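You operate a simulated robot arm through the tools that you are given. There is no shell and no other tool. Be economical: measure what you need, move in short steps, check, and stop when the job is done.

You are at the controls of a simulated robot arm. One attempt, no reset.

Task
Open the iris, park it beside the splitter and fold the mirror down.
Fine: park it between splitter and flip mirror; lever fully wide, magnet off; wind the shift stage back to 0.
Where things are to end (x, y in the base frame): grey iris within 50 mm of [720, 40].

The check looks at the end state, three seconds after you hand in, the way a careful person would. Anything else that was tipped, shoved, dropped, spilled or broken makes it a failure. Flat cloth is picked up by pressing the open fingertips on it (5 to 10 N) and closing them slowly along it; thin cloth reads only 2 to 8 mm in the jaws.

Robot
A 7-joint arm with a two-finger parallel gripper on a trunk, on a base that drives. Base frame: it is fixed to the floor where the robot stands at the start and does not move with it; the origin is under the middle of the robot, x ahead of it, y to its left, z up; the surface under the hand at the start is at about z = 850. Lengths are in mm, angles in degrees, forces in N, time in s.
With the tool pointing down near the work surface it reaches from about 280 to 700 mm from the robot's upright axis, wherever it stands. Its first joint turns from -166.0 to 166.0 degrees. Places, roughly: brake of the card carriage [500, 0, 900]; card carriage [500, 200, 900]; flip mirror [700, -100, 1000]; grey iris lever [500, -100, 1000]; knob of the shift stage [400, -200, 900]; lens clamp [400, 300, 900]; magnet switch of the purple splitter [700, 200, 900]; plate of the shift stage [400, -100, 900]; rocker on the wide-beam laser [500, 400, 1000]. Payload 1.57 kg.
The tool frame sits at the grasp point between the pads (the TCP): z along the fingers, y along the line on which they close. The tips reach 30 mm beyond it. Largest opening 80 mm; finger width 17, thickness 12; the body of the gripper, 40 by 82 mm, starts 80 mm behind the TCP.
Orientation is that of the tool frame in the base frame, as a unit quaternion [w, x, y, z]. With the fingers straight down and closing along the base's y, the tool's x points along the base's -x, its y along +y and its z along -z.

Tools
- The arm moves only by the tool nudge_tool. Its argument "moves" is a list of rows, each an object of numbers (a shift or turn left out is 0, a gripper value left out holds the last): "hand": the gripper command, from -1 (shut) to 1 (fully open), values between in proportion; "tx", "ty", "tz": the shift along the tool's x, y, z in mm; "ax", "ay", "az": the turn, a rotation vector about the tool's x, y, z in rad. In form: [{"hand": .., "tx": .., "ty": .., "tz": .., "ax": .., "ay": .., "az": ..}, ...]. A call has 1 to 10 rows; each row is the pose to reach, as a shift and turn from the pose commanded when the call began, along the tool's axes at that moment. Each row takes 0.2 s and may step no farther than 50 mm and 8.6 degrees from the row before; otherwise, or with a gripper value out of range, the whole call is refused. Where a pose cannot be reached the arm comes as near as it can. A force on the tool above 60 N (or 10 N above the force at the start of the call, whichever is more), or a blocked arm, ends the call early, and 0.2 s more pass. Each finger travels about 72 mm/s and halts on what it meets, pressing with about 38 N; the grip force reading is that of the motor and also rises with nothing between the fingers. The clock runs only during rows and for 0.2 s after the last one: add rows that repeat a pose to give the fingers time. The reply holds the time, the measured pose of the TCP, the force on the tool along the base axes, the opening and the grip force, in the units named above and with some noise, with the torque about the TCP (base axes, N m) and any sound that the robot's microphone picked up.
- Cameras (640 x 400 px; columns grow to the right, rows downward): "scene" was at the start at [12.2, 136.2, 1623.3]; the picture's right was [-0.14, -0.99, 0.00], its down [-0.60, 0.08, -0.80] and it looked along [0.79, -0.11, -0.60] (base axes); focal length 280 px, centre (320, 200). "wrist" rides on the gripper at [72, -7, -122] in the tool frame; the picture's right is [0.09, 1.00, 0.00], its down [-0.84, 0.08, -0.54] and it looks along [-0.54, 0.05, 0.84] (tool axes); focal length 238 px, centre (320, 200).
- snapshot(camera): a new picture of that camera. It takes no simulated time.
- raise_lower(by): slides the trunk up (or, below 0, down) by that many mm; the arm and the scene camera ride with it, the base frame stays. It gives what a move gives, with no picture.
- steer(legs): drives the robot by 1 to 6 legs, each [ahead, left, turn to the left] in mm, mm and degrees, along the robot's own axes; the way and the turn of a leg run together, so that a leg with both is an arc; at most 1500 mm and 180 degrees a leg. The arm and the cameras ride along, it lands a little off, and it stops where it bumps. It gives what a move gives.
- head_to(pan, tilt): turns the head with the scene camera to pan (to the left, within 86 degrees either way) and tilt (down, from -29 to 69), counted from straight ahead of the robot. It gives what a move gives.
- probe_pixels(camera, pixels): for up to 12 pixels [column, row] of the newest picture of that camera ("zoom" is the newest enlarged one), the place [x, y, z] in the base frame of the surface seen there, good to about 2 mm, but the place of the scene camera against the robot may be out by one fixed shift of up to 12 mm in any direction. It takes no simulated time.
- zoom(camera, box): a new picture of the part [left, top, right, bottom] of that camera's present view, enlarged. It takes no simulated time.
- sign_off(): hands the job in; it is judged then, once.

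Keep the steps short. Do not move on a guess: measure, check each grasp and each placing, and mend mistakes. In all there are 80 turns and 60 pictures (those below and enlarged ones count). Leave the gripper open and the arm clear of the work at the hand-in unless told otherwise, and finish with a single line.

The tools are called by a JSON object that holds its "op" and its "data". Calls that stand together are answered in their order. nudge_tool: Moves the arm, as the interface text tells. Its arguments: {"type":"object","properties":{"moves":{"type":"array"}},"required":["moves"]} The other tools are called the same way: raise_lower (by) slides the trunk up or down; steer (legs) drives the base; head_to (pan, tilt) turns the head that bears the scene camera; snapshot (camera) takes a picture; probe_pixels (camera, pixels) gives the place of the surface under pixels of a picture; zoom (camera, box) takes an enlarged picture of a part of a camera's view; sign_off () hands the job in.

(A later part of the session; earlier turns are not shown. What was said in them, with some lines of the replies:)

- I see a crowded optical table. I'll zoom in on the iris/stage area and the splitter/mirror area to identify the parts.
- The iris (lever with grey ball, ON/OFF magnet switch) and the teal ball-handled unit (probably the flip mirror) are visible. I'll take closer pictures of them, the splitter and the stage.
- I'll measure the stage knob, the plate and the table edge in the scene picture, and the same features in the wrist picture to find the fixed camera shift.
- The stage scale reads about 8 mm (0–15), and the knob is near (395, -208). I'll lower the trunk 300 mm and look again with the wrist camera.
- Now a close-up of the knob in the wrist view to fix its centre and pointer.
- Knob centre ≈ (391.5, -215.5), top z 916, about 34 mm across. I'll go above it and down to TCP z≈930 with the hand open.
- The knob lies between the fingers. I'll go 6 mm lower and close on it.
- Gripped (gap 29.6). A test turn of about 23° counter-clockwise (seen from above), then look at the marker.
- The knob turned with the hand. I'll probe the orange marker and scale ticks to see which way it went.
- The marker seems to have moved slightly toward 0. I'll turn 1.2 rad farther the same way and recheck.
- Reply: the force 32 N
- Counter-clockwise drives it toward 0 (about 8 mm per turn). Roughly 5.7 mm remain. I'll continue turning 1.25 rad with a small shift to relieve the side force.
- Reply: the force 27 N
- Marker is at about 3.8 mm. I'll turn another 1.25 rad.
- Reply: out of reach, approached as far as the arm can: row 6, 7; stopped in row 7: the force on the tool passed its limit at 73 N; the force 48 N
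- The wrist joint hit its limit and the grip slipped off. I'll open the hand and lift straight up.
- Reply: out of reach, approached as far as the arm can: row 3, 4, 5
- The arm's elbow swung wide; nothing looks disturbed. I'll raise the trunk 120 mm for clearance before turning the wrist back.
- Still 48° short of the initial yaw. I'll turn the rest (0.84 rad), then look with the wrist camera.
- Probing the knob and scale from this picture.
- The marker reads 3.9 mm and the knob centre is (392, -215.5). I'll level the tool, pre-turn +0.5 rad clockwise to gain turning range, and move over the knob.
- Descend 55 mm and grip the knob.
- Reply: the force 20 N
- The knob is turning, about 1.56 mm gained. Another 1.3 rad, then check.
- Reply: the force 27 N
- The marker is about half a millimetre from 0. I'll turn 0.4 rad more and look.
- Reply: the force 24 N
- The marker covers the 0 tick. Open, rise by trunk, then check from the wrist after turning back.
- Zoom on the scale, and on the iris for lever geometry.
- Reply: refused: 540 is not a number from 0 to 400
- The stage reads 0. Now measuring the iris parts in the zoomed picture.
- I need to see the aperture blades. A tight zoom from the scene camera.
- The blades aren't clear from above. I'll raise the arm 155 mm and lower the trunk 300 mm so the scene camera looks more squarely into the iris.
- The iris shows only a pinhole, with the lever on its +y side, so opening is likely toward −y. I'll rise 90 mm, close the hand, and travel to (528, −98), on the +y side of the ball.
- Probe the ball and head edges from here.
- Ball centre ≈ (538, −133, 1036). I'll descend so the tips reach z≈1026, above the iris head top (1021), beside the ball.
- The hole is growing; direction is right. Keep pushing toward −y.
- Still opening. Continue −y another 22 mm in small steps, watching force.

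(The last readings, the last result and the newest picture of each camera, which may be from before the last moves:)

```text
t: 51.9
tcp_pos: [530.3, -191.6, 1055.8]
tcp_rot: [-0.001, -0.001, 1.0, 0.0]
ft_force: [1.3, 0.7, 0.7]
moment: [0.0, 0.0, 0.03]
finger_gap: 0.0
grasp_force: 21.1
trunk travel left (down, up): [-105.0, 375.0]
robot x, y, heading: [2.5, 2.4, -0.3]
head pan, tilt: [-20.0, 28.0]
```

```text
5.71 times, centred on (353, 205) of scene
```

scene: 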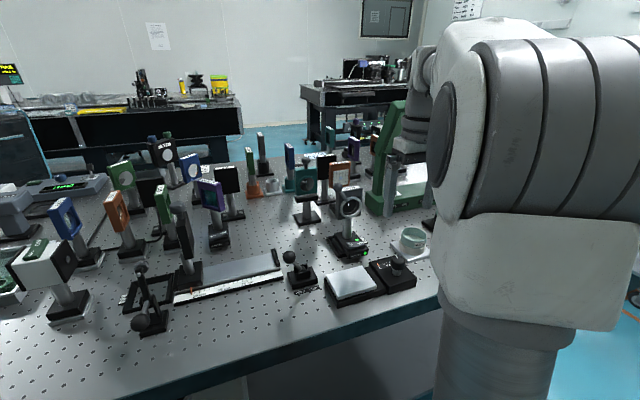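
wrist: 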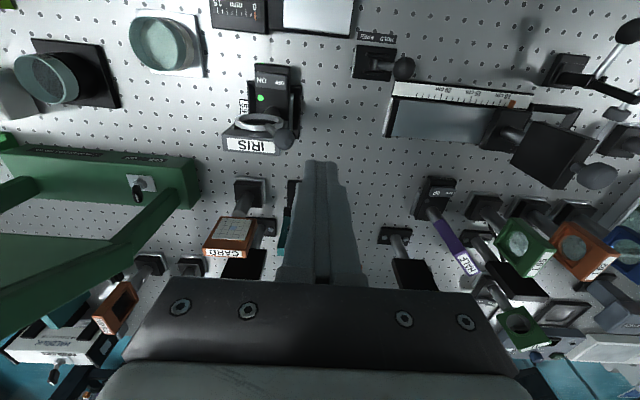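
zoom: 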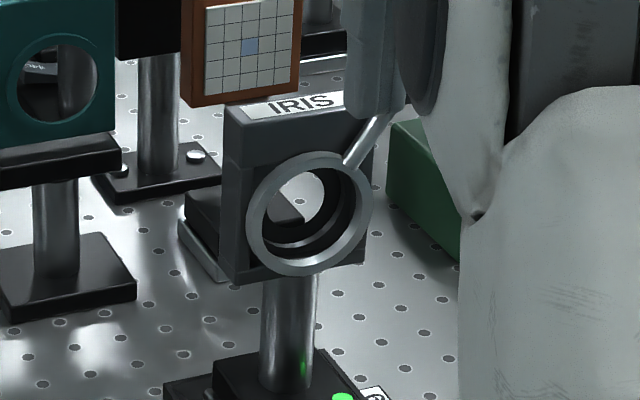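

Lever about 38° over, no resistance yet. Continue another 12 mm, dropping 8 mm to follow the ball.

{"op": "nudge_tool", "data": {"moves": [{"ty": -3, "tz": 3}, {"ty": -6, "tz": 6}, {"ty": -9, "tz": 8}, {"ty": -12, "tz": 8}, {"ty": -12, "tz": 8}]}}

{"op": "zoom", "data": {"camera": "scene", "box": [318, 170, 388, 240]}}

```text
t: 53.1
tcp_pos: [531.4, -204.1, 1046.9]
tcp_rot: [-0.001, -0.002, 1.0, 0.0]
ft_force: [0.2, 1.1, -0.4]
moment: [0.01, 0.04, 0.0]
finger_gap: 0.2
grasp_force: 21.5
trunk travel left (down, up): [-105.0, 375.0]
robot x, y, heading: [-0.0, -3.9, -0.0]
head pan, tilt: [-20.0, 28.0]
```

```text
5.71 times, centred on (353, 205) of scene
```

zoom: 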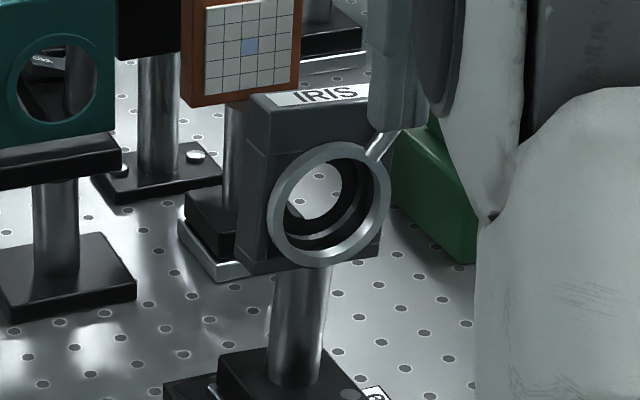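

The iris head has shifted right: the lever is at its stop and the iris is starting to tip. I'll back off gently toward +y along the same path and check.

{"op": "nudge_tool", "data": {"moves": [{"ty": 2, "tz": -1}, {"ty": 4, "tz": -3}, {"ty": 6, "tz": -5}, {"ty": 8, "tz": -7}, {"ty": 10, "tz": -8}, {"ty": 12, "tz": -8}, {"ty": 15, "tz": -8}]}}

{"op": "zoom", "data": {"camera": "scene", "box": [318, 180, 388, 260]}}

```text
t: 54.7
tcp_pos: [530.3, -188.2, 1055.3]
tcp_rot: [0.0, -0.001, 1.0, -0.001]
ft_force: [0.7, 0.3, 0.2]
moment: [0.01, 0.06, -0.02]
finger_gap: 0.2
grasp_force: 21.0
trunk travel left (down, up): [-105.0, 375.0]
robot x, y, heading: [1.3, -1.4, -0.3]
head pan, tilt: [-20.0, 28.0]
```

```text
5.00 times, centred on (353, 220) of scene
```

zoom: 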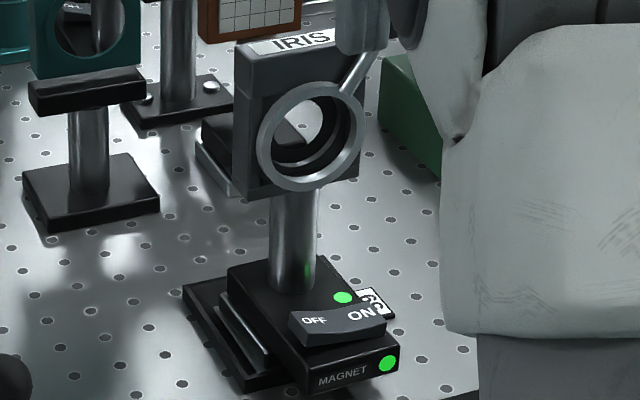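

It settled back upright with the LED still on. I'll lift clear and move back to look down on it with the wrist camera.

{"op": "nudge_tool", "data": {"moves": [{"ty": 10, "tz": -5}, {"ty": 10, "tz": -50}, {"ty": 10, "tz": -95}, {"tx": 40, "ty": 10, "tz": -105}, {"tx": 80, "ty": 10, "tz": -105}, {"tx": 100, "ty": 10, "tz": -105}, {"tx": 100, "ty": 10, "tz": -105}]}}

{"op": "zoom", "data": {"camera": "wrist", "box": [240, 90, 400, 290]}}

{"op": "probe_pixels", "data": {"camera": "zoom", "pixels": [[160, 200]]}}

{"op": "zoom", "data": {"camera": "scene", "box": [318, 175, 388, 260]}}

```text
t: 56.3
tcp_pos: [432.1, -179.2, 1158.2]
tcp_rot: [-0.001, -0.001, 1.0, 0.0]
ft_force: [-0.3, -0.2, -0.1]
moment: [0.01, -0.01, -0.02]
finger_gap: 0.0
grasp_force: 21.7
out of reach, approached as far as the arm can: row 3
trunk travel left (down, up): [-105.0, 375.0]
robot x, y, heading: [-1.7, 0.8, 0.0]
head pan, tilt: [-20.0, 28.0]
```

```text
2.00 times, centred on (320, 190) of wrist
```

zoom: 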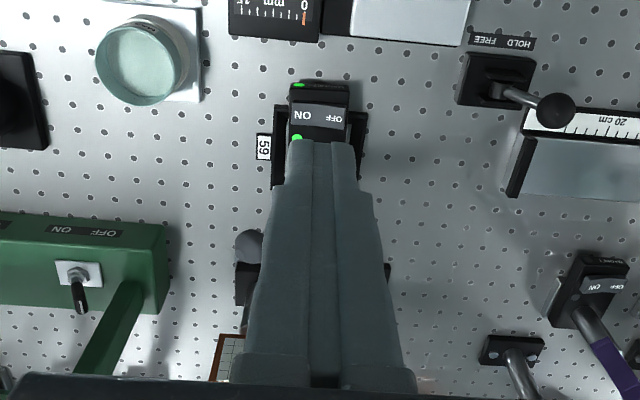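

```text
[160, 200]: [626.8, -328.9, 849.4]
```

```text
4.71 times, centred on (353, 218) of scene
```

zoom: 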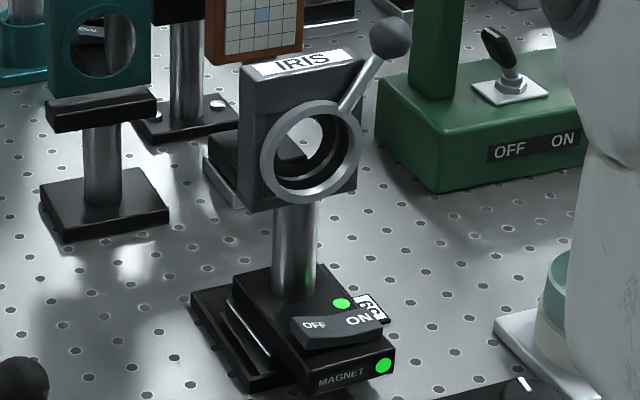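

Lever now stands ~40° to the −y side and the base is centred in its seat with the switch at ON. Next I tilt the closed fingers 17° (away from the iris head) and hover over the OFF end of the switch at about (503, −152).

{"op": "nudge_tool", "data": {"moves": [{"ay": -0.14}, {"ay": -0.28}, {"ay": -0.3}, {"ay": -0.3}]}}

{"op": "nudge_tool", "data": {"moves": [{"tx": 4, "ty": 27, "tz": 30}, {"tx": 4, "ty": 27, "tz": 75}, {"tx": 4, "ty": 27, "tz": 120}, {"tx": 4, "ty": 27, "tz": 165}, {"tx": 4, "ty": 27, "tz": 200}, {"tx": 4, "ty": 27, "tz": 218}, {"tx": 4, "ty": 27, "tz": 218}]}}

{"op": "zoom", "data": {"camera": "wrist", "box": [240, 60, 400, 160]}}

```text
t: 57.3
tcp_pos: [432.2, -178.5, 1158.8]
tcp_rot: [0.149, 0.0, 0.989, 0.0]
ft_force: [1.0, -0.5, -0.7]
moment: [-0.01, -0.02, -0.02]
finger_gap: 0.2
grasp_force: 21.4
trunk travel left (down, up): [-105.0, 375.0]
robot x, y, heading: [-2.7, -0.8, -0.1]
head pan, tilt: [-20.0, 28.0]
```

```text
t: 58.9
tcp_pos: [492.3, -151.0, 948.6]
tcp_rot: [0.149, -0.001, 0.989, 0.001]
ft_force: [0.1, -0.2, 0.3]
moment: [-0.03, -0.02, -0.05]
finger_gap: 0.0
grasp_force: 21.5
trunk travel left (down, up): [-105.0, 375.0]
robot x, y, heading: [2.9, -4.0, -0.2]
head pan, tilt: [-20.0, 28.0]
```

```text
4.00 times, centred on (320, 110) of wrist
```

zoom: 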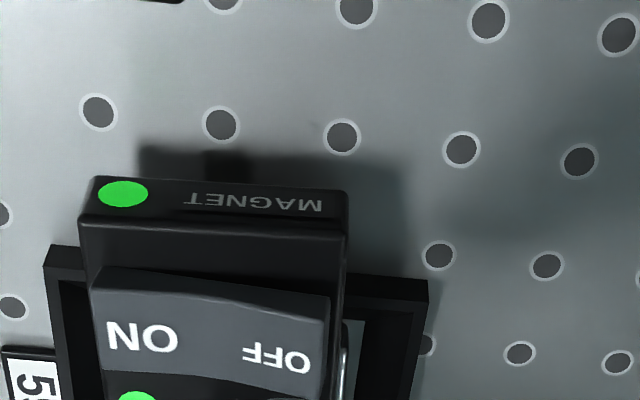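

Check the switch position from this close view.

{"op": "probe_pixels", "data": {"camera": "zoom", "pixels": [[275, 355], [145, 338], [320, 330], [210, 280], [210, 375], [310, 385]]}}

```text
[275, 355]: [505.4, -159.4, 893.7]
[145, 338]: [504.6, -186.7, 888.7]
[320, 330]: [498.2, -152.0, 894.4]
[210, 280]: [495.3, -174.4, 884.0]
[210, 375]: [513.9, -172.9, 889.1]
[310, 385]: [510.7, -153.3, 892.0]
```

OFF end is up at z≈894, y≈−150…−165. I'll press straight down in small steps to about 887.

{"op": "nudge_tool", "data": {"moves": [{"tx": 4.2, "ty": -5, "tz": 23.8}, {"tx": 5.1, "ty": -5, "tz": 26.7}, {"tx": 6.0, "ty": -5, "tz": 29.5}, {"tx": 6.9, "ty": -5, "tz": 32.4}, {"tx": 6.9, "ty": -5, "tz": 32.4}]}}

{"op": "zoom", "data": {"camera": "scene", "box": [328, 215, 388, 260]}}

```text
t: 60.1
tcp_pos: [492.0, -157.0, 919.4]
tcp_rot: [0.149, -0.001, 0.989, 0.0]
ft_force: [-9.2, 2.6, 14.3]
moment: [-0.06, 0.22, -0.11]
finger_gap: 0.1
grasp_force: 21.4
trunk travel left (down, up): [-105.0, 375.0]
robot x, y, heading: [-1.2, 1.4, -0.4]
head pan, tilt: [-20.0, 28.0]
```

```text
8.89 times, centred on (358, 238) of scene
```

zoom: 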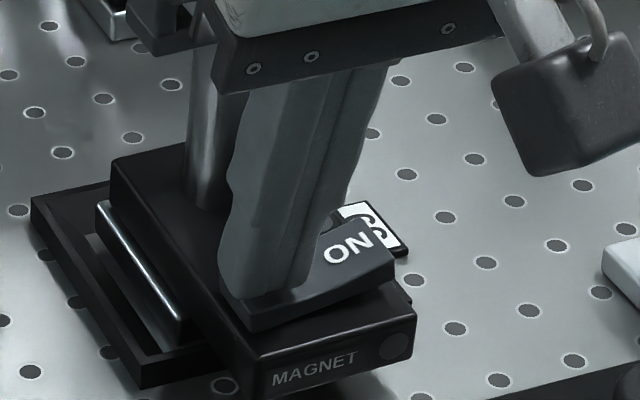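

LED is off: magnet released. Retreat along the finger axis, level the tool and rise.

{"op": "nudge_tool", "data": {"moves": [{"tz": -40}, {"tz": -85}, {"tz": -130}, {"tz": -175}, {"tz": -220}, {"tz": -220}]}}

{"op": "nudge_tool", "data": {"moves": [{"hand": 1, "ay": 0.14}, {"hand": 1, "ay": 0.28}, {"hand": 1, "ay": 0.3}, {"hand": 1, "ay": 0.3}]}}

{"op": "head_to", "data": {"pan": 25, "tilt": 60}}

{"op": "snapshot", "data": {"camera": "scene"}}

```text
t: 61.5
tcp_pos: [429.1, -154.8, 1127.1]
tcp_rot: [0.148, -0.001, 0.989, -0.001]
ft_force: [0.0, -0.8, 0.8]
moment: [0.01, 0.02, -0.04]
finger_gap: 0.0
grasp_force: 21.6
trunk travel left (down, up): [-105.0, 375.0]
robot x, y, heading: [-1.5, -2.2, -0.3]
head pan, tilt: [-20.0, 28.0]
```

```text
t: 62.5
tcp_pos: [429.0, -155.8, 1128.3]
tcp_rot: [-0.002, -0.001, 1.0, 0.0]
ft_force: [0.6, 0.7, 0.1]
moment: [0.0, -0.02, 0.0]
finger_gap: 79.7
grasp_force: 0.1
trunk travel left (down, up): [-105.0, 375.0]
robot x, y, heading: [-0.3, -3.5, -0.0]
head pan, tilt: [-20.0, 28.0]
```

```text
t: 63.6
tcp_pos: [428.9, -155.8, 1128.5]
tcp_rot: [-0.001, -0.001, 1.0, 0.0]
ft_force: [-0.5, 0.3, 0.2]
moment: [-0.02, 0.03, -0.03]
finger_gap: 79.9
grasp_force: 0.0
trunk travel left (down, up): [-105.0, 375.0]
robot x, y, heading: [2.2, -0.5, -0.2]
head pan, tilt: [25.0, 60.0]
```

```text
18 pictures are left
```

scene: 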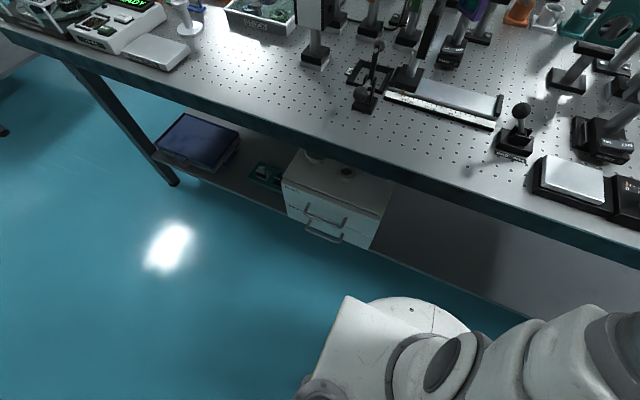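

Probe the robot base front edge, the shelf edge, the drawer handle and the table edge for driving clearance.

{"op": "probe_pixels", "data": {"camera": "scene", "pixels": [[405, 298], [440, 305], [465, 325], [323, 235], [400, 255], [460, 285], [540, 320], [300, 215], [420, 185], [370, 297]]}}

```text
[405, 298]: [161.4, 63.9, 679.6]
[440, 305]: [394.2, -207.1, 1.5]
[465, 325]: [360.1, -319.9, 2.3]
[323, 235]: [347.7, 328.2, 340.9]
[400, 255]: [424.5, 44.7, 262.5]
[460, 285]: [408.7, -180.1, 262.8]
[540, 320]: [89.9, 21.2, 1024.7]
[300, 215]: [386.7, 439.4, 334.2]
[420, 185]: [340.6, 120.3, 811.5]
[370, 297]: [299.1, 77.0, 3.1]
```

Shelf edge is at x≈409, torso front ≈161, so there is some room. I'll drive ahead 90 mm with the hand high (tips at z≈1098, above the iris ball top 1047).

{"op": "steer", "data": {"legs": [[90, 0, 0]]}}

{"op": "head_to", "data": {"pan": -10, "tilt": 28}}

{"op": "snapshot", "data": {"camera": "wrist"}}

```text
t: 64.8
tcp_pos: [496.6, -155.7, 1125.8]
tcp_rot: [-0.003, -0.003, 1.0, 0.001]
ft_force: [-0.3, 0.4, -0.8]
moment: [0.01, 0.05, 0.03]
finger_gap: 79.7
grasp_force: 0.1
trunk travel left (down, up): [-105.0, 375.0]
robot x, y, heading: [68.7, 0.9, -0.2]
head pan, tilt: [25.0, 60.0]
stopped in leg 1: the robot was blocked; the commanded pose is now the measured one
```

```text
t: 65.8
tcp_pos: [495.8, -155.3, 1127.1]
tcp_rot: [-0.003, -0.002, 1.0, 0.001]
ft_force: [0.1, 0.3, 1.0]
moment: [0.02, 0.05, 0.0]
finger_gap: 80.3
grasp_force: 0.1
trunk travel left (down, up): [-105.0, 375.0]
robot x, y, heading: [64.3, -6.4, -0.4]
head pan, tilt: [-10.0, 28.0]
```

```text
17 pictures are left
```

wrist: 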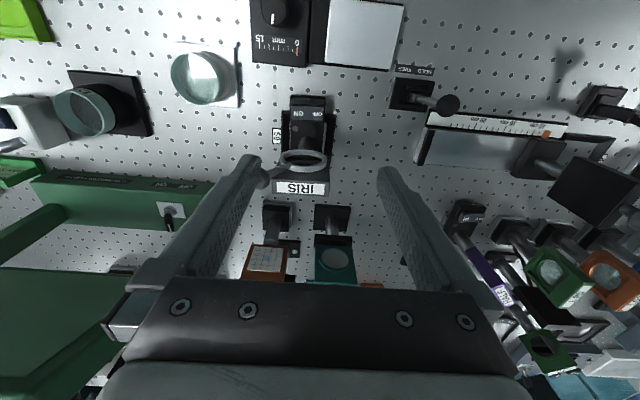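

Blocked after ~67 mm; that gives enough reach. Nothing on the table moved. Re-measure the iris head and ball.

{"op": "probe_pixels", "data": {"camera": "wrist", "pixels": [[262, 178], [282, 188], [318, 188], [326, 192], [274, 190], [300, 178], [300, 190], [277, 184], [326, 182], [300, 135], [294, 113], [320, 113]]}}

{"op": "zoom", "data": {"camera": "wrist", "box": [250, 140, 350, 210]}}

```text
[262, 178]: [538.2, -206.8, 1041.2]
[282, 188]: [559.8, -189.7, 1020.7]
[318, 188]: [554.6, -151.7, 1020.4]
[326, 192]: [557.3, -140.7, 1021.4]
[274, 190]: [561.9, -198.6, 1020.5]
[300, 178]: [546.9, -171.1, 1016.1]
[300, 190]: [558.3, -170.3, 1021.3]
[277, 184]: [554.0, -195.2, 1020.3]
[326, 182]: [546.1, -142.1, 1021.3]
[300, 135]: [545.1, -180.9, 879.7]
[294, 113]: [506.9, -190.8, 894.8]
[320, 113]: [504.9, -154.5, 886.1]
```

```text
5.71 times, centred on (300, 175) of wrist
```

zoom: 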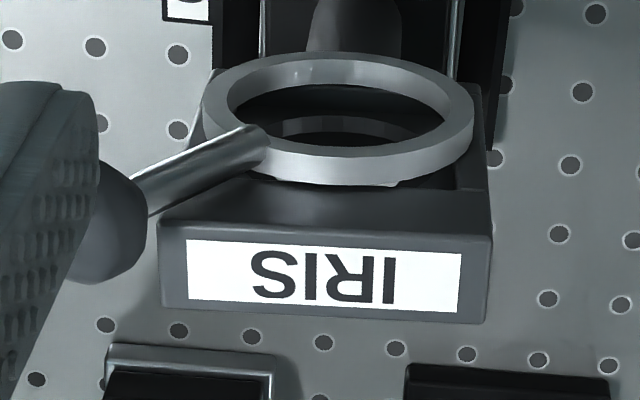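

Head spans y −200…−141, x 545…565; ball at (538, −207). I'll move over (562, −170.5) and descend with open fingers to TCP z≈1012, keeping behind the ball.

{"op": "nudge_tool", "data": {"moves": [{"hand": 1, "tx": -35, "ty": -8}, {"hand": 1, "tx": -66, "ty": -15}, {"hand": 1, "tx": -66, "ty": -15}]}}

{"op": "nudge_tool", "data": {"moves": [{"tz": 30}, {"tz": 60}, {"tz": 90}, {"tz": 114}, {"tz": 114}]}}

```text
t: 66.6
tcp_pos: [562.3, -168.9, 1126.7]
tcp_rot: [-0.003, -0.002, 1.0, 0.001]
ft_force: [0.3, 0.2, 0.0]
moment: [-0.02, 0.03, -0.02]
finger_gap: 80.1
grasp_force: 0.1
trunk travel left (down, up): [-105.0, 375.0]
robot x, y, heading: [64.8, -3.9, -0.3]
head pan, tilt: [-10.0, 28.0]
```

```text
t: 67.8
tcp_pos: [560.6, -167.1, 1011.6]
tcp_rot: [-0.002, -0.003, 1.0, 0.001]
ft_force: [1.3, 0.1, 0.2]
moment: [0.01, 0.06, 0.0]
finger_gap: 80.2
grasp_force: 0.0
trunk travel left (down, up): [-105.0, 375.0]
robot x, y, heading: [65.7, 0.1, -0.3]
head pan, tilt: [-10.0, 28.0]
```

Centre by −2.5 mm in y, then close gradually.

{"op": "nudge_tool", "data": {"moves": [{"hand": 1, "ty": -2.5}, {"hand": 0.8, "ty": -2.5}, {"hand": 0.65, "ty": -2.5}, {"hand": 0.5, "ty": -2.5}, {"hand": 0.4, "ty": -2.5}, {"hand": 0.2, "ty": -2.5}, {"hand": 0.2, "ty": -2.5}]}}

{"op": "zoom", "data": {"camera": "scene", "box": [240, 150, 400, 270]}}

```text
t: 69.4
tcp_pos: [560.1, -170.7, 1011.5]
tcp_rot: [-0.003, -0.003, 1.0, 0.002]
ft_force: [0.7, 0.0, -0.6]
moment: [-0.13, 0.01, 0.07]
finger_gap: 64.3
grasp_force: 37.9
trunk travel left (down, up): [-105.0, 375.0]
robot x, y, heading: [63.1, 1.7, 0.1]
head pan, tilt: [-10.0, 28.0]
```

```text
3.33 times, centred on (320, 210) of scene
```

zoom: 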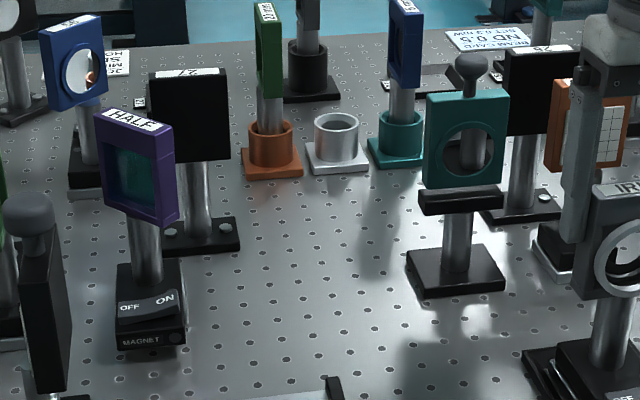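

Gripped at 64 mm. Lift 20 mm and check the weight and hold.

{"op": "nudge_tool", "data": {"moves": [{"tz": -4}, {"tz": -8}, {"tz": -14}, {"tz": -20}, {"tz": -30}, {"tz": -30}]}}

{"op": "zoom", "data": {"camera": "scene", "box": [350, 170, 450, 290]}}

```text
t: 70.8
tcp_pos: [562.6, -170.8, 1041.4]
tcp_rot: [-0.002, -0.002, 1.0, 0.0]
ft_force: [-0.5, -0.1, -5.4]
moment: [0.0, -0.06, 0.03]
finger_gap: 64.0
grasp_force: 37.8
trunk travel left (down, up): [-105.0, 375.0]
robot x, y, heading: [68.0, -2.2, -0.1]
head pan, tilt: [-10.0, 28.0]
```

```text
3.33 times, centred on (400, 230) of scene
```

zoom: 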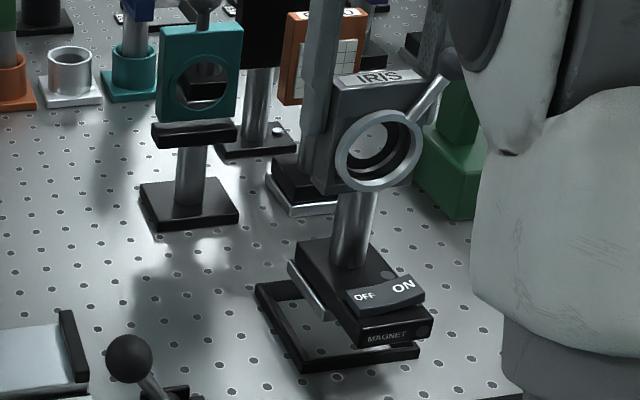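

Lifted cleanly (5.4 N), seat stays behind. Raise 55 mm more, then move via (610,−100), (620,40) keeping clear of the mirror and brake handle.

{"op": "nudge_tool", "data": {"moves": [{"tz": -25}, {"tz": -55}, {"tx": -25, "ty": 30, "tz": -55}, {"tx": -45, "ty": 65, "tz": -55}, {"tx": -50, "ty": 105, "tz": -55}, {"tx": -58, "ty": 145, "tz": -55}, {"tx": -58, "ty": 180, "tz": -55}, {"tx": -58, "ty": 211, "tz": -55}, {"tx": -58, "ty": 211, "tz": -55}]}}

{"op": "nudge_tool", "data": {"moves": [{"tx": -25}, {"tx": -50}, {"tx": -75}, {"tx": -105}, {"tx": -105}]}}

{"op": "snapshot", "data": {"camera": "scene"}}

```text
t: 72.8
tcp_pos: [619.3, 40.3, 1097.7]
tcp_rot: [-0.003, -0.002, 1.0, 0.001]
ft_force: [-0.3, -0.7, -5.3]
moment: [0.04, -0.06, 0.01]
finger_gap: 64.0
grasp_force: 38.4
trunk travel left (down, up): [-105.0, 375.0]
robot x, y, heading: [66.2, 0.1, 0.0]
head pan, tilt: [-10.0, 28.0]
```

```text
t: 74.0
tcp_pos: [663.0, 38.3, 1094.5]
tcp_rot: [-0.004, -0.003, 1.0, 0.0]
ft_force: [-0.2, 0.2, -5.4]
moment: [0.03, -0.07, 0.01]
finger_gap: 63.9
grasp_force: 38.1
out of reach, approached as far as the arm can: row 2, 3, 4, 5
trunk travel left (down, up): [-105.0, 375.0]
robot x, y, heading: [62.0, -3.9, -0.1]
head pan, tilt: [-10.0, 28.0]
```

```text
13 pictures are left
```

scene: 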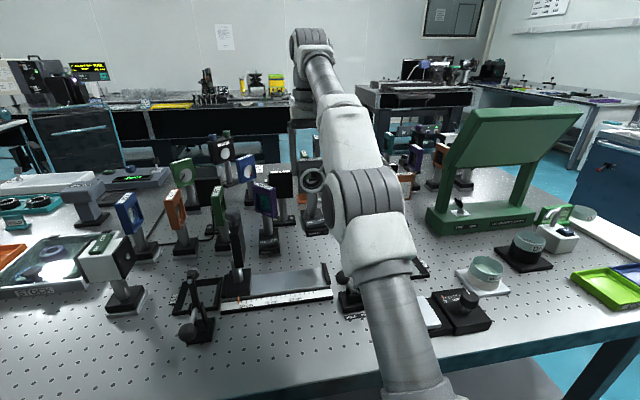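

The arm stops at x=663: with the trunk so low it's over-stretched upward. I'll raise the trunk 200 mm and bring the arm down by the same amount.

{"op": "raise_lower", "data": {"by": 200}}

{"op": "nudge_tool", "data": {"moves": [{"tz": 25}, {"tz": 50}, {"tz": 75}, {"tz": 100}, {"tz": 125}, {"tz": 150}, {"tz": 175}, {"tz": 175}]}}

```text
t: 76.2
tcp_pos: [663.2, 39.6, 1294.2]
tcp_rot: [-0.002, -0.002, 1.0, 0.001]
ft_force: [-0.7, 0.2, -5.4]
moment: [0.03, -0.09, 0.01]
finger_gap: 64.3
grasp_force: 37.6
trunk travel left (down, up): [-305.0, 175.0]
robot x, y, heading: [62.7, -1.8, -0.1]
head pan, tilt: [-10.0, 28.0]
```

```text
t: 78.0
tcp_pos: [663.4, 37.7, 1119.4]
tcp_rot: [-0.003, -0.002, 1.0, 0.001]
ft_force: [-0.6, -0.1, -4.4]
moment: [0.0, -0.05, 0.0]
finger_gap: 64.1
grasp_force: 38.0
trunk travel left (down, up): [-305.0, 175.0]
robot x, y, heading: [64.7, -3.0, 0.0]
head pan, tilt: [-10.0, 28.0]
```

Now forward 62 mm to x≈725, and down to z≈1060 (bottom still ~45 mm above the table).

{"op": "nudge_tool", "data": {"moves": [{"tx": -20, "tz": 10}, {"tx": -40, "tz": 20}, {"tx": -62, "ty": 2, "tz": 30}, {"tx": -62, "ty": 2, "tz": 55}, {"tx": -62, "ty": 2, "tz": 55}]}}

{"op": "snapshot", "data": {"camera": "scene"}}

```text
t: 79.2
tcp_pos: [725.9, 41.7, 1063.8]
tcp_rot: [-0.003, -0.003, 1.0, 0.002]
ft_force: [0.1, 1.1, -5.8]
moment: [0.01, -0.04, 0.0]
finger_gap: 64.1
grasp_force: 37.9
trunk travel left (down, up): [-305.0, 175.0]
robot x, y, heading: [62.4, -0.1, -0.0]
head pan, tilt: [-10.0, 28.0]
```

```text
12 pictures are left
```

scene: 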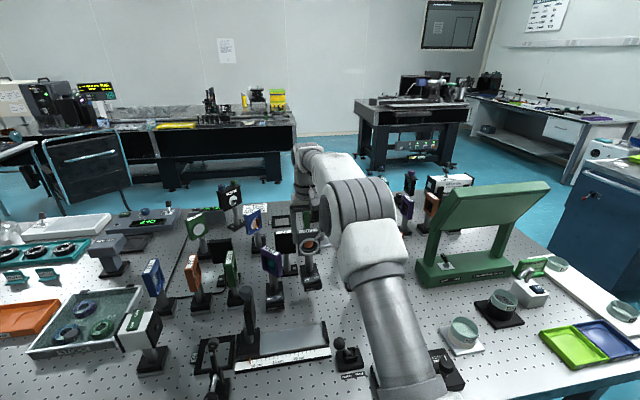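

Position fine. Lower to ~1018, then small steps until contact (seated TCP height was 1011.5).

{"op": "nudge_tool", "data": {"moves": [{"tz": 20}, {"tz": 35}, {"tz": 45}, {"tz": 48}, {"tz": 50}, {"tz": 50}]}}

{"op": "zoom", "data": {"camera": "scene", "box": [250, 215, 370, 315]}}

```text
t: 80.6
tcp_pos: [724.2, 41.3, 1013.6]
tcp_rot: [-0.003, -0.002, 1.0, 0.001]
ft_force: [0.3, 0.0, -5.4]
moment: [0.03, -0.01, 0.0]
finger_gap: 63.9
grasp_force: 38.1
trunk travel left (down, up): [-305.0, 175.0]
robot x, y, heading: [62.1, -1.8, -0.5]
head pan, tilt: [-10.0, 28.0]
```

```text
4.00 times, centred on (310, 265) of scene
```

zoom: 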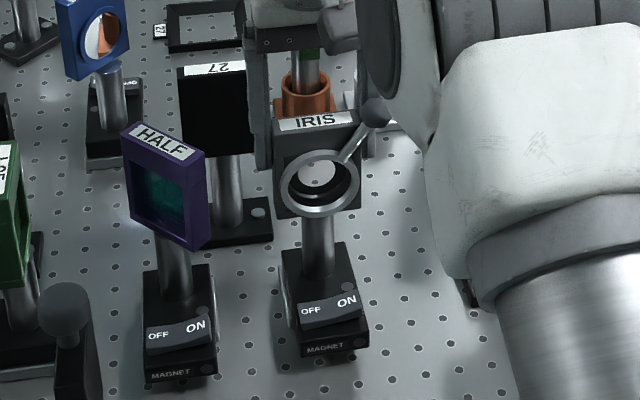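

Iris is just above the table, between splitter and mirror. Lower the last few mm in 1 mm steps.

{"op": "nudge_tool", "data": {"moves": [{"tz": 1}, {"tz": 2}, {"tz": 3}, {"tz": 3}]}}

```text
t: 81.6
tcp_pos: [722.4, 40.2, 1011.3]
tcp_rot: [-0.003, -0.003, 1.0, 0.001]
ft_force: [1.0, 0.8, -1.4]
moment: [-0.07, 0.15, -0.01]
finger_gap: 64.2
grasp_force: 37.8
trunk travel left (down, up): [-305.0, 175.0]
robot x, y, heading: [66.5, 0.2, -0.5]
head pan, tilt: [-10.0, 28.0]
```

The table now carries most of the weight. Lower 0.7 mm more and open slightly, then fully withdraw upward.

{"op": "nudge_tool", "data": {"moves": [{"tz": 0.7}, {"hand": 0.7, "tz": 0.7}, {"hand": 0.85, "tz": 0.7}, {"hand": 0.9, "tz": 0.7}, {"hand": 0.9, "tz": 0.7}]}}

{"op": "nudge_tool", "data": {"moves": [{"hand": 0.9, "tz": -20}, {"tz": -50}, {"tz": -90}, {"tz": -130}, {"tz": -130}]}}

{"op": "snapshot", "data": {"camera": "wrist"}}

```text
t: 82.8
tcp_pos: [723.8, 40.9, 1010.3]
tcp_rot: [-0.002, -0.003, 1.0, 0.001]
ft_force: [1.3, 0.4, -0.6]
moment: [0.01, 0.03, 0.08]
finger_gap: 75.7
grasp_force: 0.0
trunk travel left (down, up): [-305.0, 175.0]
robot x, y, heading: [65.3, -0.7, -0.2]
head pan, tilt: [-10.0, 28.0]
```

```text
t: 84.0
tcp_pos: [723.0, 41.4, 1142.2]
tcp_rot: [-0.003, -0.002, 1.0, 0.001]
ft_force: [-0.8, -0.3, 0.3]
moment: [-0.01, -0.02, 0.01]
finger_gap: 76.1
grasp_force: 0.1
trunk travel left (down, up): [-305.0, 175.0]
robot x, y, heading: [65.0, -5.8, -0.2]
head pan, tilt: [-10.0, 28.0]
```

```text
10 pictures are left
```

wrist: 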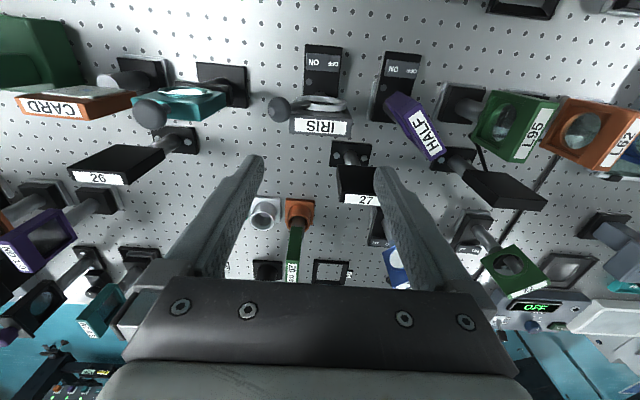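

The iris stands free. Probe its position, the splitter, and the mirror's ball, head and hinge block.

{"op": "probe_pixels", "data": {"camera": "wrist", "pixels": [[320, 128], [323, 88], [326, 52], [418, 115], [151, 113], [160, 113], [175, 103], [215, 104], [190, 117], [195, 90], [235, 85], [280, 110]]}}

{"op": "zoom", "data": {"camera": "wrist", "box": [110, 40, 270, 140]}}

```text
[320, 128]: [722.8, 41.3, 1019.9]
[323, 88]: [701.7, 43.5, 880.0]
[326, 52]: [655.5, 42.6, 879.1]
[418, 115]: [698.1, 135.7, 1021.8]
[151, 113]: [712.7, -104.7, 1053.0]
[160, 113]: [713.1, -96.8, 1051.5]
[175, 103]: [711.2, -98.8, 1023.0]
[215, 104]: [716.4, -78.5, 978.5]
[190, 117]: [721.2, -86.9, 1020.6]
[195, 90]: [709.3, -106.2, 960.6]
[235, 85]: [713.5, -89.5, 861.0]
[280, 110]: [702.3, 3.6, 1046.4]
```

```text
4.00 times, centred on (190, 90) of wrist
```

zoom: 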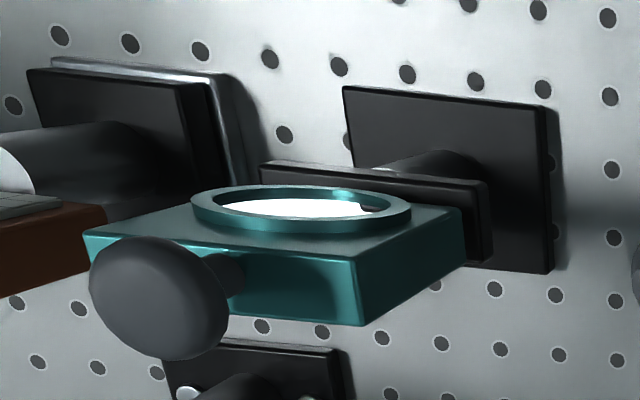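

I need the hinge side: probe the black hinge bar, the frame faces, and board 26 behind it.

{"op": "probe_pixels", "data": {"camera": "zoom", "pixels": [[470, 230], [480, 195], [300, 170], [440, 215], [440, 280], [350, 240], [350, 290], [155, 295], [230, 265], [470, 250]]}}

{"op": "probe_pixels", "data": {"camera": "wrist", "pixels": [[160, 155], [130, 178], [75, 178], [178, 140]]}}

{"op": "zoom", "data": {"camera": "scene", "box": [270, 205, 350, 305]}}

```text
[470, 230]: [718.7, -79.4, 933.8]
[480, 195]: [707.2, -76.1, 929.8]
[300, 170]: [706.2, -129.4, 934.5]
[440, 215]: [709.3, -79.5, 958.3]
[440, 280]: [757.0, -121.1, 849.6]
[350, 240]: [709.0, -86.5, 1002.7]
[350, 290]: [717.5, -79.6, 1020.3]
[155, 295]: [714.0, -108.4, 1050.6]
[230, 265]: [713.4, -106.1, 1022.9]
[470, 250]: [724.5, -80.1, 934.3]
```

```text
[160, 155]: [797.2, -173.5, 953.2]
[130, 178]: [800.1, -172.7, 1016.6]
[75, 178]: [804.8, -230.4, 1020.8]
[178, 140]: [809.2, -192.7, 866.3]
```

```text
4.00 times, centred on (310, 255) of scene
```

zoom: 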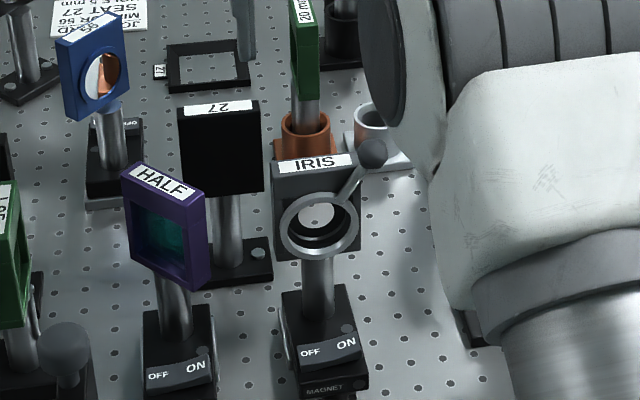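

The iris stands well and is wide open. Now the mirror: ball centre ≈ (715, −105.5, 1041), hinge around z≈945. I'll move above it with open fingers, then down to TCP z≈1058 (tips above the frame top at 1023).

{"op": "nudge_tool", "data": {"moves": [{"hand": 0.9, "ty": -45}, {"tx": 4, "ty": -90}, {"tx": 8, "ty": -130}, {"tx": 8, "ty": -147}, {"tx": 8, "ty": -147}, {"tx": 8, "ty": -147, "tz": 40}, {"tx": 8, "ty": -147, "tz": 75}, {"tx": 8, "ty": -147, "tz": 84}, {"tx": 8, "ty": -147, "tz": 84}]}}

```text
t: 86.0
tcp_pos: [716.1, -105.5, 1057.3]
tcp_rot: [-0.002, -0.002, 1.0, 0.001]
ft_force: [-0.3, -1.0, 0.3]
moment: [-0.01, -0.02, 0.02]
finger_gap: 76.0
grasp_force: 0.1
trunk travel left (down, up): [-305.0, 175.0]
robot x, y, heading: [65.5, -1.7, -0.4]
head pan, tilt: [-10.0, 28.0]
```

Close on the ball slowly.

{"op": "nudge_tool", "data": {"moves": [{"hand": 0.3}, {"hand": -0.1}, {"hand": -0.3}, {"hand": -0.45}, {"hand": -0.6}, {"hand": -0.6}]}}

```text
t: 87.4
tcp_pos: [716.9, -107.2, 1056.4]
tcp_rot: [-0.002, -0.002, 1.0, 0.0]
ft_force: [0.6, -14.6, 0.2]
moment: [-0.23, -0.09, 0.05]
finger_gap: 29.2
grasp_force: 6.8
trunk travel left (down, up): [-305.0, 175.0]
robot x, y, heading: [64.1, -1.8, -0.1]
head pan, tilt: [-10.0, 28.0]
```

The ball is slightly more to −y (side force −14.6 N). Shift −2.5 mm to centre and finish closing.

{"op": "nudge_tool", "data": {"moves": [{"hand": -0.45, "ty": -2}, {"hand": -0.5, "ty": -3}, {"hand": -0.6, "ty": -3}, {"hand": -0.6, "ty": -3}]}}

```text
t: 88.4
tcp_pos: [715.7, -110.1, 1056.3]
tcp_rot: [-0.003, -0.002, 1.0, 0.001]
ft_force: [0.9, -11.5, 1.4]
moment: [-0.15, -0.16, 0.01]
finger_gap: 26.4
grasp_force: 6.3
trunk travel left (down, up): [-305.0, 175.0]
robot x, y, heading: [63.9, -0.3, -0.2]
head pan, tilt: [-10.0, 28.0]
```

Readings aren't like a full grip. I'll look with the wrist camera.

{"op": "zoom", "data": {"camera": "wrist", "box": [240, 100, 400, 240]}}

{"op": "probe_pixels", "data": {"camera": "zoom", "pixels": [[320, 210], [300, 230], [340, 230], [320, 250]]}}

```text
2.86 times, centred on (320, 170) of wrist
```

zoom: 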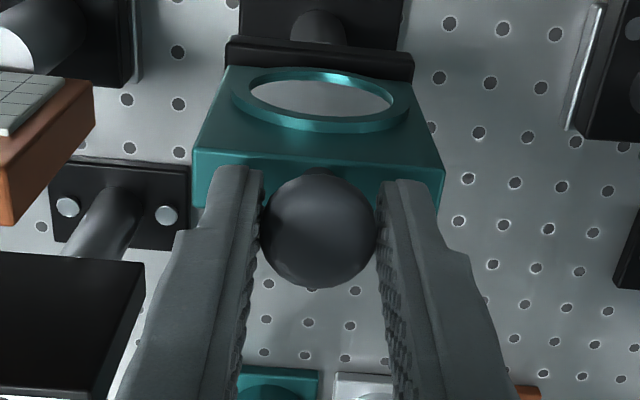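

```text
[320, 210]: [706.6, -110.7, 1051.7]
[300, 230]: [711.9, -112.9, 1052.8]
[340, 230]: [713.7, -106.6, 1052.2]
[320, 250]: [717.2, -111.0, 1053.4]
```

The ball sits between the fingers, touching the left one. Shift −1.5 mm and close fully.

{"op": "nudge_tool", "data": {"moves": [{"hand": -0.7, "ty": -1.5}, {"hand": -0.8, "ty": -1.5}, {"hand": -0.8, "ty": -1.5}]}}

{"op": "probe_pixels", "data": {"camera": "zoom", "pixels": [[430, 170], [205, 165], [400, 20], [250, 20], [405, 60], [235, 55]]}}

```text
t: 89.2
tcp_pos: [715.8, -109.3, 1057.6]
tcp_rot: [-0.003, -0.003, 1.0, 0.002]
ft_force: [1.8, -6.9, 3.9]
moment: [-0.04, -0.22, 0.0]
finger_gap: 25.3
grasp_force: 37.1
trunk travel left (down, up): [-305.0, 175.0]
robot x, y, heading: [65.9, 0.0, -0.3]
head pan, tilt: [-10.0, 28.0]
```

```text
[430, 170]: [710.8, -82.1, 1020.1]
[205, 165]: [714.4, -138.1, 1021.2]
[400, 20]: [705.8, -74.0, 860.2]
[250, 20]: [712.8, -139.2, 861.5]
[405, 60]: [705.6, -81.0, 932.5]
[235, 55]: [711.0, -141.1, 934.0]
```

Gripped (25.3 mm, 37 N); frame centre is y≈−110, so nothing was shoved. Test 6 mm toward −x and read the force.

{"op": "nudge_tool", "data": {"moves": [{"tx": 2}, {"tx": 4}, {"tx": 6}, {"tx": 6}]}}

```text
t: 90.2
tcp_pos: [710.4, -109.7, 1057.8]
tcp_rot: [-0.001, -0.003, 1.0, 0.001]
ft_force: [11.4, -4.6, 7.8]
moment: [-0.06, -1.12, 0.03]
finger_gap: 25.0
grasp_force: 36.3
trunk travel left (down, up): [-305.0, 175.0]
robot x, y, heading: [67.3, 1.0, -0.2]
head pan, tilt: [-10.0, 28.0]
```

Moving −x meets 11 N. Compare with the other direction: go to +6 mm beyond the start.

{"op": "nudge_tool", "data": {"moves": [{"tx": -3}, {"tx": -6}, {"tx": -9}, {"tx": -12}, {"tx": -12}]}}

```text
t: 91.4
tcp_pos: [719.0, -110.7, 1056.8]
tcp_rot: [-0.006, -0.003, 1.0, 0.002]
ft_force: [-29.0, 0.1, 2.1]
moment: [-0.03, 0.82, 0.02]
finger_gap: 25.1
grasp_force: 36.8
trunk travel left (down, up): [-305.0, 175.0]
robot x, y, heading: [62.7, -3.9, 0.1]
head pan, tilt: [-10.0, 28.0]
```

+x is a hard stop (−29 N); the mirror folds toward −x. Follow the arc (radius ≈100 mm about z≈940) to 25°.

{"op": "nudge_tool", "data": {"moves": [{"tx": 6}, {"tx": 10, "tz": 0.1}, {"tx": 14.7, "tz": 0.4}, {"tx": 19, "tz": 0.8}, {"tx": 23.4, "tz": 1.5}, {"tx": 31.9, "tz": 3.4}, {"tx": 40.2, "tz": 6}, {"tx": 48.3, "tz": 9.4}, {"tx": 48.3, "tz": 9.4}]}}

{"op": "zoom", "data": {"camera": "wrist", "box": [240, 60, 400, 200]}}

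```text
t: 93.4
tcp_pos: [673.0, -110.1, 1049.0]
tcp_rot: [-0.002, -0.004, 1.0, 0.001]
ft_force: [3.2, 6.2, 22.3]
moment: [0.05, -0.87, 0.04]
finger_gap: 25.0
grasp_force: 36.6
trunk travel left (down, up): [-305.0, 175.0]
robot x, y, heading: [69.8, -2.4, -0.2]
head pan, tilt: [-10.0, 28.0]
```

```text
2.86 times, centred on (320, 130) of wrist
```

zoom: 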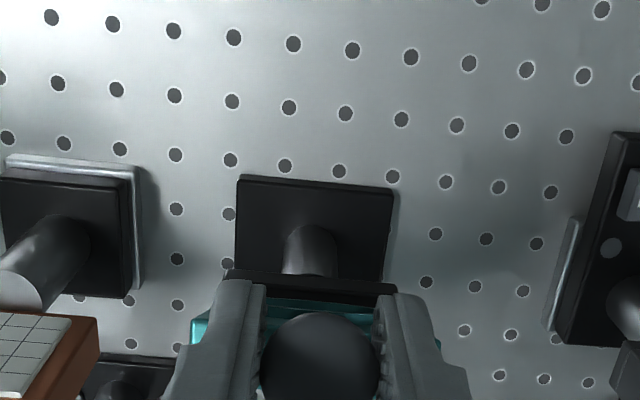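

It follows; the upward force says my arc dips too much — hinge is nearer (707, 935). Continue along the corrected arc to 60°.

{"op": "nudge_tool", "data": {"moves": [{"tx": 2.4, "tz": -3.3}, {"tx": 10.9, "tz": 0.3}, {"tx": 19.1, "tz": 4.6}, {"tx": 27, "tz": 9.6}, {"tx": 34.3, "tz": 15.2}, {"tx": 41.2, "tz": 21.4}, {"tx": 47.4, "tz": 28.3}, {"tx": 53.1, "tz": 35.6}, {"tx": 58.1, "tz": 43.4}, {"tx": 58.1, "tz": 43.4}]}}

```text
t: 95.6
tcp_pos: [613.9, -109.5, 1003.8]
tcp_rot: [-0.002, -0.003, 1.0, 0.001]
ft_force: [-9.1, 3.6, 16.6]
moment: [0.0, -0.86, -0.03]
finger_gap: 25.4
grasp_force: 36.8
trunk travel left (down, up): [-305.0, 175.0]
robot x, y, heading: [66.8, 1.8, -0.2]
head pan, tilt: [-10.0, 28.0]
```

Good. Continue to about 85°, with slightly larger radius.

{"op": "nudge_tool", "data": {"moves": [{"tx": 6.2, "tz": 7.3}, {"tx": 9.9, "tz": 16.1}, {"tx": 12.7, "tz": 25.1}, {"tx": 14.8, "tz": 34.4}, {"tx": 15.6, "tz": 39}, {"tx": 16, "tz": 43.7}, {"tx": 16, "tz": 43.7}]}}

{"op": "snapshot", "data": {"camera": "wrist"}}

```text
t: 97.2
tcp_pos: [598.6, -109.7, 961.4]
tcp_rot: [-0.002, -0.003, 1.0, 0.001]
ft_force: [-10.7, 1.1, 14.1]
moment: [0.02, -0.72, -0.01]
finger_gap: 24.9
grasp_force: 37.2
trunk travel left (down, up): [-305.0, 175.0]
robot x, y, heading: [64.4, -2.1, 0.0]
head pan, tilt: [-10.0, 28.0]
```

```text
5 pictures are left
```

wrist: 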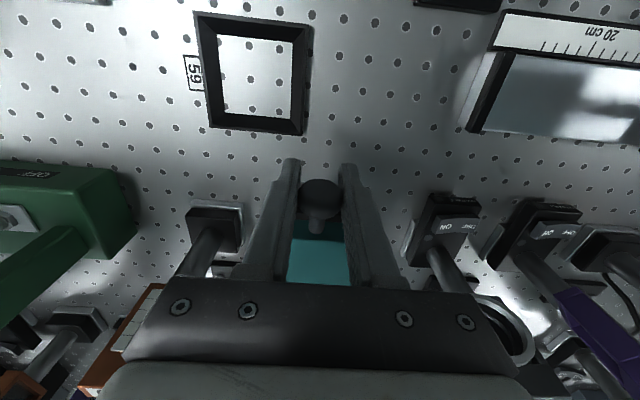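

Nearly flat. Continue down in small steps to find the end stop.

{"op": "nudge_tool", "data": {"moves": [{"tx": 0.8, "tz": 3}, {"tx": 1, "tz": 6}, {"tx": 1, "tz": 9}, {"tx": 1, "tz": 11}, {"tx": 1, "tz": 11}]}}

{"op": "probe_pixels", "data": {"camera": "wrist", "pixels": [[318, 222], [320, 245], [320, 275], [300, 260], [340, 260], [320, 190]]}}

```text
t: 98.4
tcp_pos: [598.9, -109.7, 952.0]
tcp_rot: [0.001, -0.003, 1.0, -0.001]
ft_force: [3.3, -1.8, 32.1]
moment: [0.03, -0.02, 0.02]
finger_gap: 25.2
grasp_force: 36.8
trunk travel left (down, up): [-305.0, 175.0]
robot x, y, heading: [64.5, -2.4, -0.3]
head pan, tilt: [-10.0, 28.0]
```

```text
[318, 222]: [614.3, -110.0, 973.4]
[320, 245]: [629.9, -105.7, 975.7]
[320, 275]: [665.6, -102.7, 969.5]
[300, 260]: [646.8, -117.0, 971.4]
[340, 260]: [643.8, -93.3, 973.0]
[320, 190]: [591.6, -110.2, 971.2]
```

A firm end stop (32 N). Release and rise, then check the frame's tilt.

{"op": "nudge_tool", "data": {"moves": [{"hand": -0.3, "tz": -1}, {"hand": 0, "tz": -1}, {"hand": 0, "tz": -1}, {"hand": 0, "tz": -40}, {"hand": 0, "tz": -85}, {"hand": 0, "tx": 30, "tz": -110}, {"hand": 0, "tx": 60, "tz": -130}, {"hand": 0.5, "tx": 100, "tz": -150}, {"hand": 1, "tx": 100, "tz": -150}]}}

{"op": "snapshot", "data": {"camera": "wrist"}}

```text
t: 100.4
tcp_pos: [498.3, -111.1, 1101.5]
tcp_rot: [-0.003, -0.003, 1.0, 0.001]
ft_force: [-0.7, 0.5, 0.5]
moment: [0.0, -0.06, 0.02]
finger_gap: 80.1
grasp_force: 0.1
trunk travel left (down, up): [-305.0, 175.0]
robot x, y, heading: [65.0, 0.9, 0.0]
head pan, tilt: [-10.0, 28.0]
```

```text
4 pictures are left
```

wrist: 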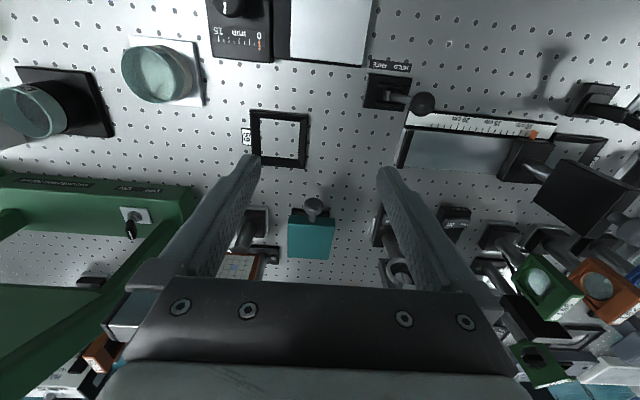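

Check the flatness of the folded frame.

{"op": "probe_pixels", "data": {"camera": "wrist", "pixels": [[312, 205], [312, 222], [312, 238], [312, 252], [297, 240], [327, 240], [312, 196]]}}

{"op": "nudge_tool", "data": {"moves": [{"hand": 1, "tx": 40, "ty": -20, "tz": -40}, {"hand": 1, "tx": 80, "ty": -50, "tz": -60}, {"hand": 1, "tx": 100, "ty": -90, "tz": -60}, {"hand": 1, "tx": 100, "ty": -130, "tz": -60}, {"hand": 1, "tx": 100, "ty": -130, "tz": -60}]}}

{"op": "head_to", "data": {"pan": -6, "tilt": 35}}

{"op": "snapshot", "data": {"camera": "scene"}}

```text
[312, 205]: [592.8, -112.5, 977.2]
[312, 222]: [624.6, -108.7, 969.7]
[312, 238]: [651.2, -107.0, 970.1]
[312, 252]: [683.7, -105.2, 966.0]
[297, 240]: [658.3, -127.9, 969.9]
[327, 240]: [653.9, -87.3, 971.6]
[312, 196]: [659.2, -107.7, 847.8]
```

```text
refused: row 1 steps farther than a row can; nothing moved
```

```text
t: 101.1
tcp_pos: [498.8, -111.7, 1101.1]
tcp_rot: [-0.003, -0.003, 1.0, 0.001]
ft_force: [0.2, 0.2, 0.0]
moment: [-0.03, -0.05, -0.03]
finger_gap: 80.0
grasp_force: 0.1
trunk travel left (down, up): [-305.0, 175.0]
robot x, y, heading: [63.6, -2.8, 0.2]
head pan, tilt: [-6.0, 35.0]
```

```text
3 pictures are left
```

scene: 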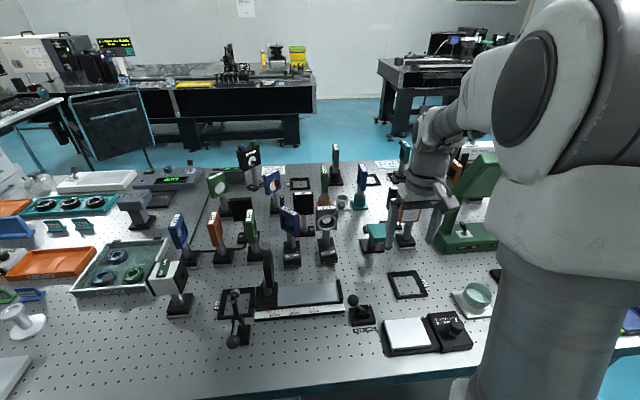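

The frame is ~3° short of flat (ball slipped up in the grip). I'll press the ball down from above with closed fingertips: go over (593, −111) and lower to just above its top (z≈977).

{"op": "nudge_tool", "data": {"moves": [{"hand": -1, "tx": -45}, {"hand": -1, "tx": -93}, {"hand": -1, "tx": -93, "tz": 40}, {"hand": -1, "tx": -93, "tz": 80}, {"hand": -1, "tx": -93, "tz": 90}, {"hand": -1, "tx": -93, "tz": 90}]}}

{"op": "nudge_tool", "data": {"moves": [{"tz": 2}, {"tz": 4}, {"tz": 6}, {"tz": 8}, {"tz": 8}]}}

```text
t: 102.5
tcp_pos: [591.7, -110.4, 1012.6]
tcp_rot: [0.0, -0.003, 1.0, 0.0]
ft_force: [-3.9, 0.7, 17.6]
moment: [0.02, -0.04, -0.04]
finger_gap: 0.0
grasp_force: 21.2
trunk travel left (down, up): [-305.0, 175.0]
robot x, y, heading: [66.1, -2.6, -0.5]
head pan, tilt: [-6.0, 35.0]
```

```text
t: 103.5
tcp_pos: [590.9, -111.4, 1012.0]
tcp_rot: [0.004, -0.003, 1.0, 0.0]
ft_force: [-14.3, 2.9, 32.4]
moment: [0.1, 0.08, 0.05]
finger_gap: 0.1
grasp_force: 20.9
trunk travel left (down, up): [-305.0, 175.0]
robot x, y, heading: [64.1, -3.3, 0.3]
head pan, tilt: [-6.0, 35.0]
stopped in row 4: the force on the tool passed its limit at 62 N (the readings are from after the stop); the commanded pose is now the measured one
```

The mirror is at its hard stop; it does not go further. Lift off and park clear, back over the table's near side.

{"op": "nudge_tool", "data": {"moves": [{"hand": -1, "tz": -30}, {"hand": -1, "tz": -75}, {"hand": -1, "tz": -120}, {"hand": 1, "tx": 40, "tz": -130}, {"hand": 1, "tx": 80, "ty": -10, "tz": -150}, {"hand": 1, "tx": 120, "ty": -30, "tz": -150}, {"hand": 1, "tx": 160, "ty": -50, "tz": -150}, {"hand": 1, "tx": 180, "ty": -80, "tz": -150}, {"hand": 1, "tx": 180, "ty": -80, "tz": -150}]}}

{"op": "zoom", "data": {"camera": "scene", "box": [270, 190, 430, 300]}}

{"op": "zoom", "data": {"camera": "scene", "box": [305, 200, 350, 270]}}

```text
t: 105.5
tcp_pos: [412.4, -190.2, 1156.4]
tcp_rot: [0.001, -0.004, 1.0, 0.001]
ft_force: [-0.2, -0.1, -1.5]
moment: [0.0, 0.0, 0.03]
finger_gap: 79.9
grasp_force: 0.0
trunk travel left (down, up): [-305.0, 175.0]
robot x, y, heading: [64.6, -1.0, -0.3]
head pan, tilt: [-6.0, 35.0]
```

```text
3.64 times, centred on (350, 245) of scene
```

zoom: 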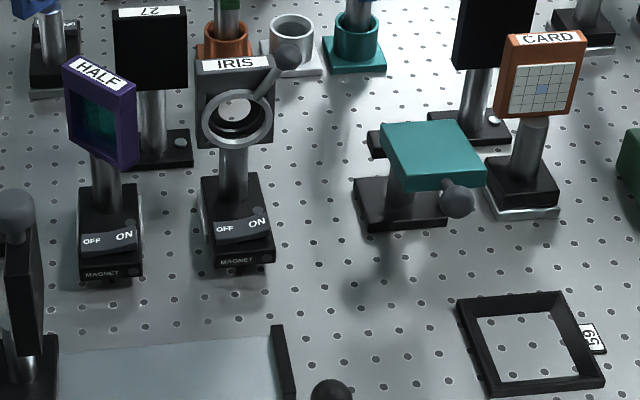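

```text
5.71 times, centred on (328, 235) of scene
```

zoom: 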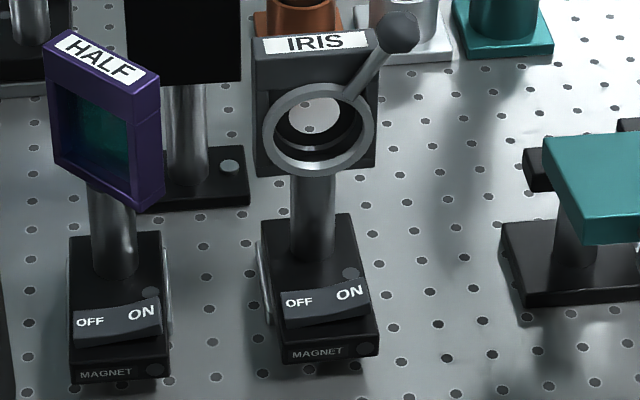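

The iris stands at about (720, 41) between splitter and mirror, lever at its wide stop and magnet off. The mirror is folded to its stop, the stage reads 0, and the hand is open and clear. Handing in.

{"op": "sign_off", "data": {}}

```text
The job is handed in.
```

The iris is open to its stop with its magnet off, parked at about (720, 41) between splitter and flip mirror; the mirror is folded to its hard stop (about 3° off flat), the shift stage reads 0, and nothing else looked disturbed, though the iris tipped briefly and settled back while I opened it.
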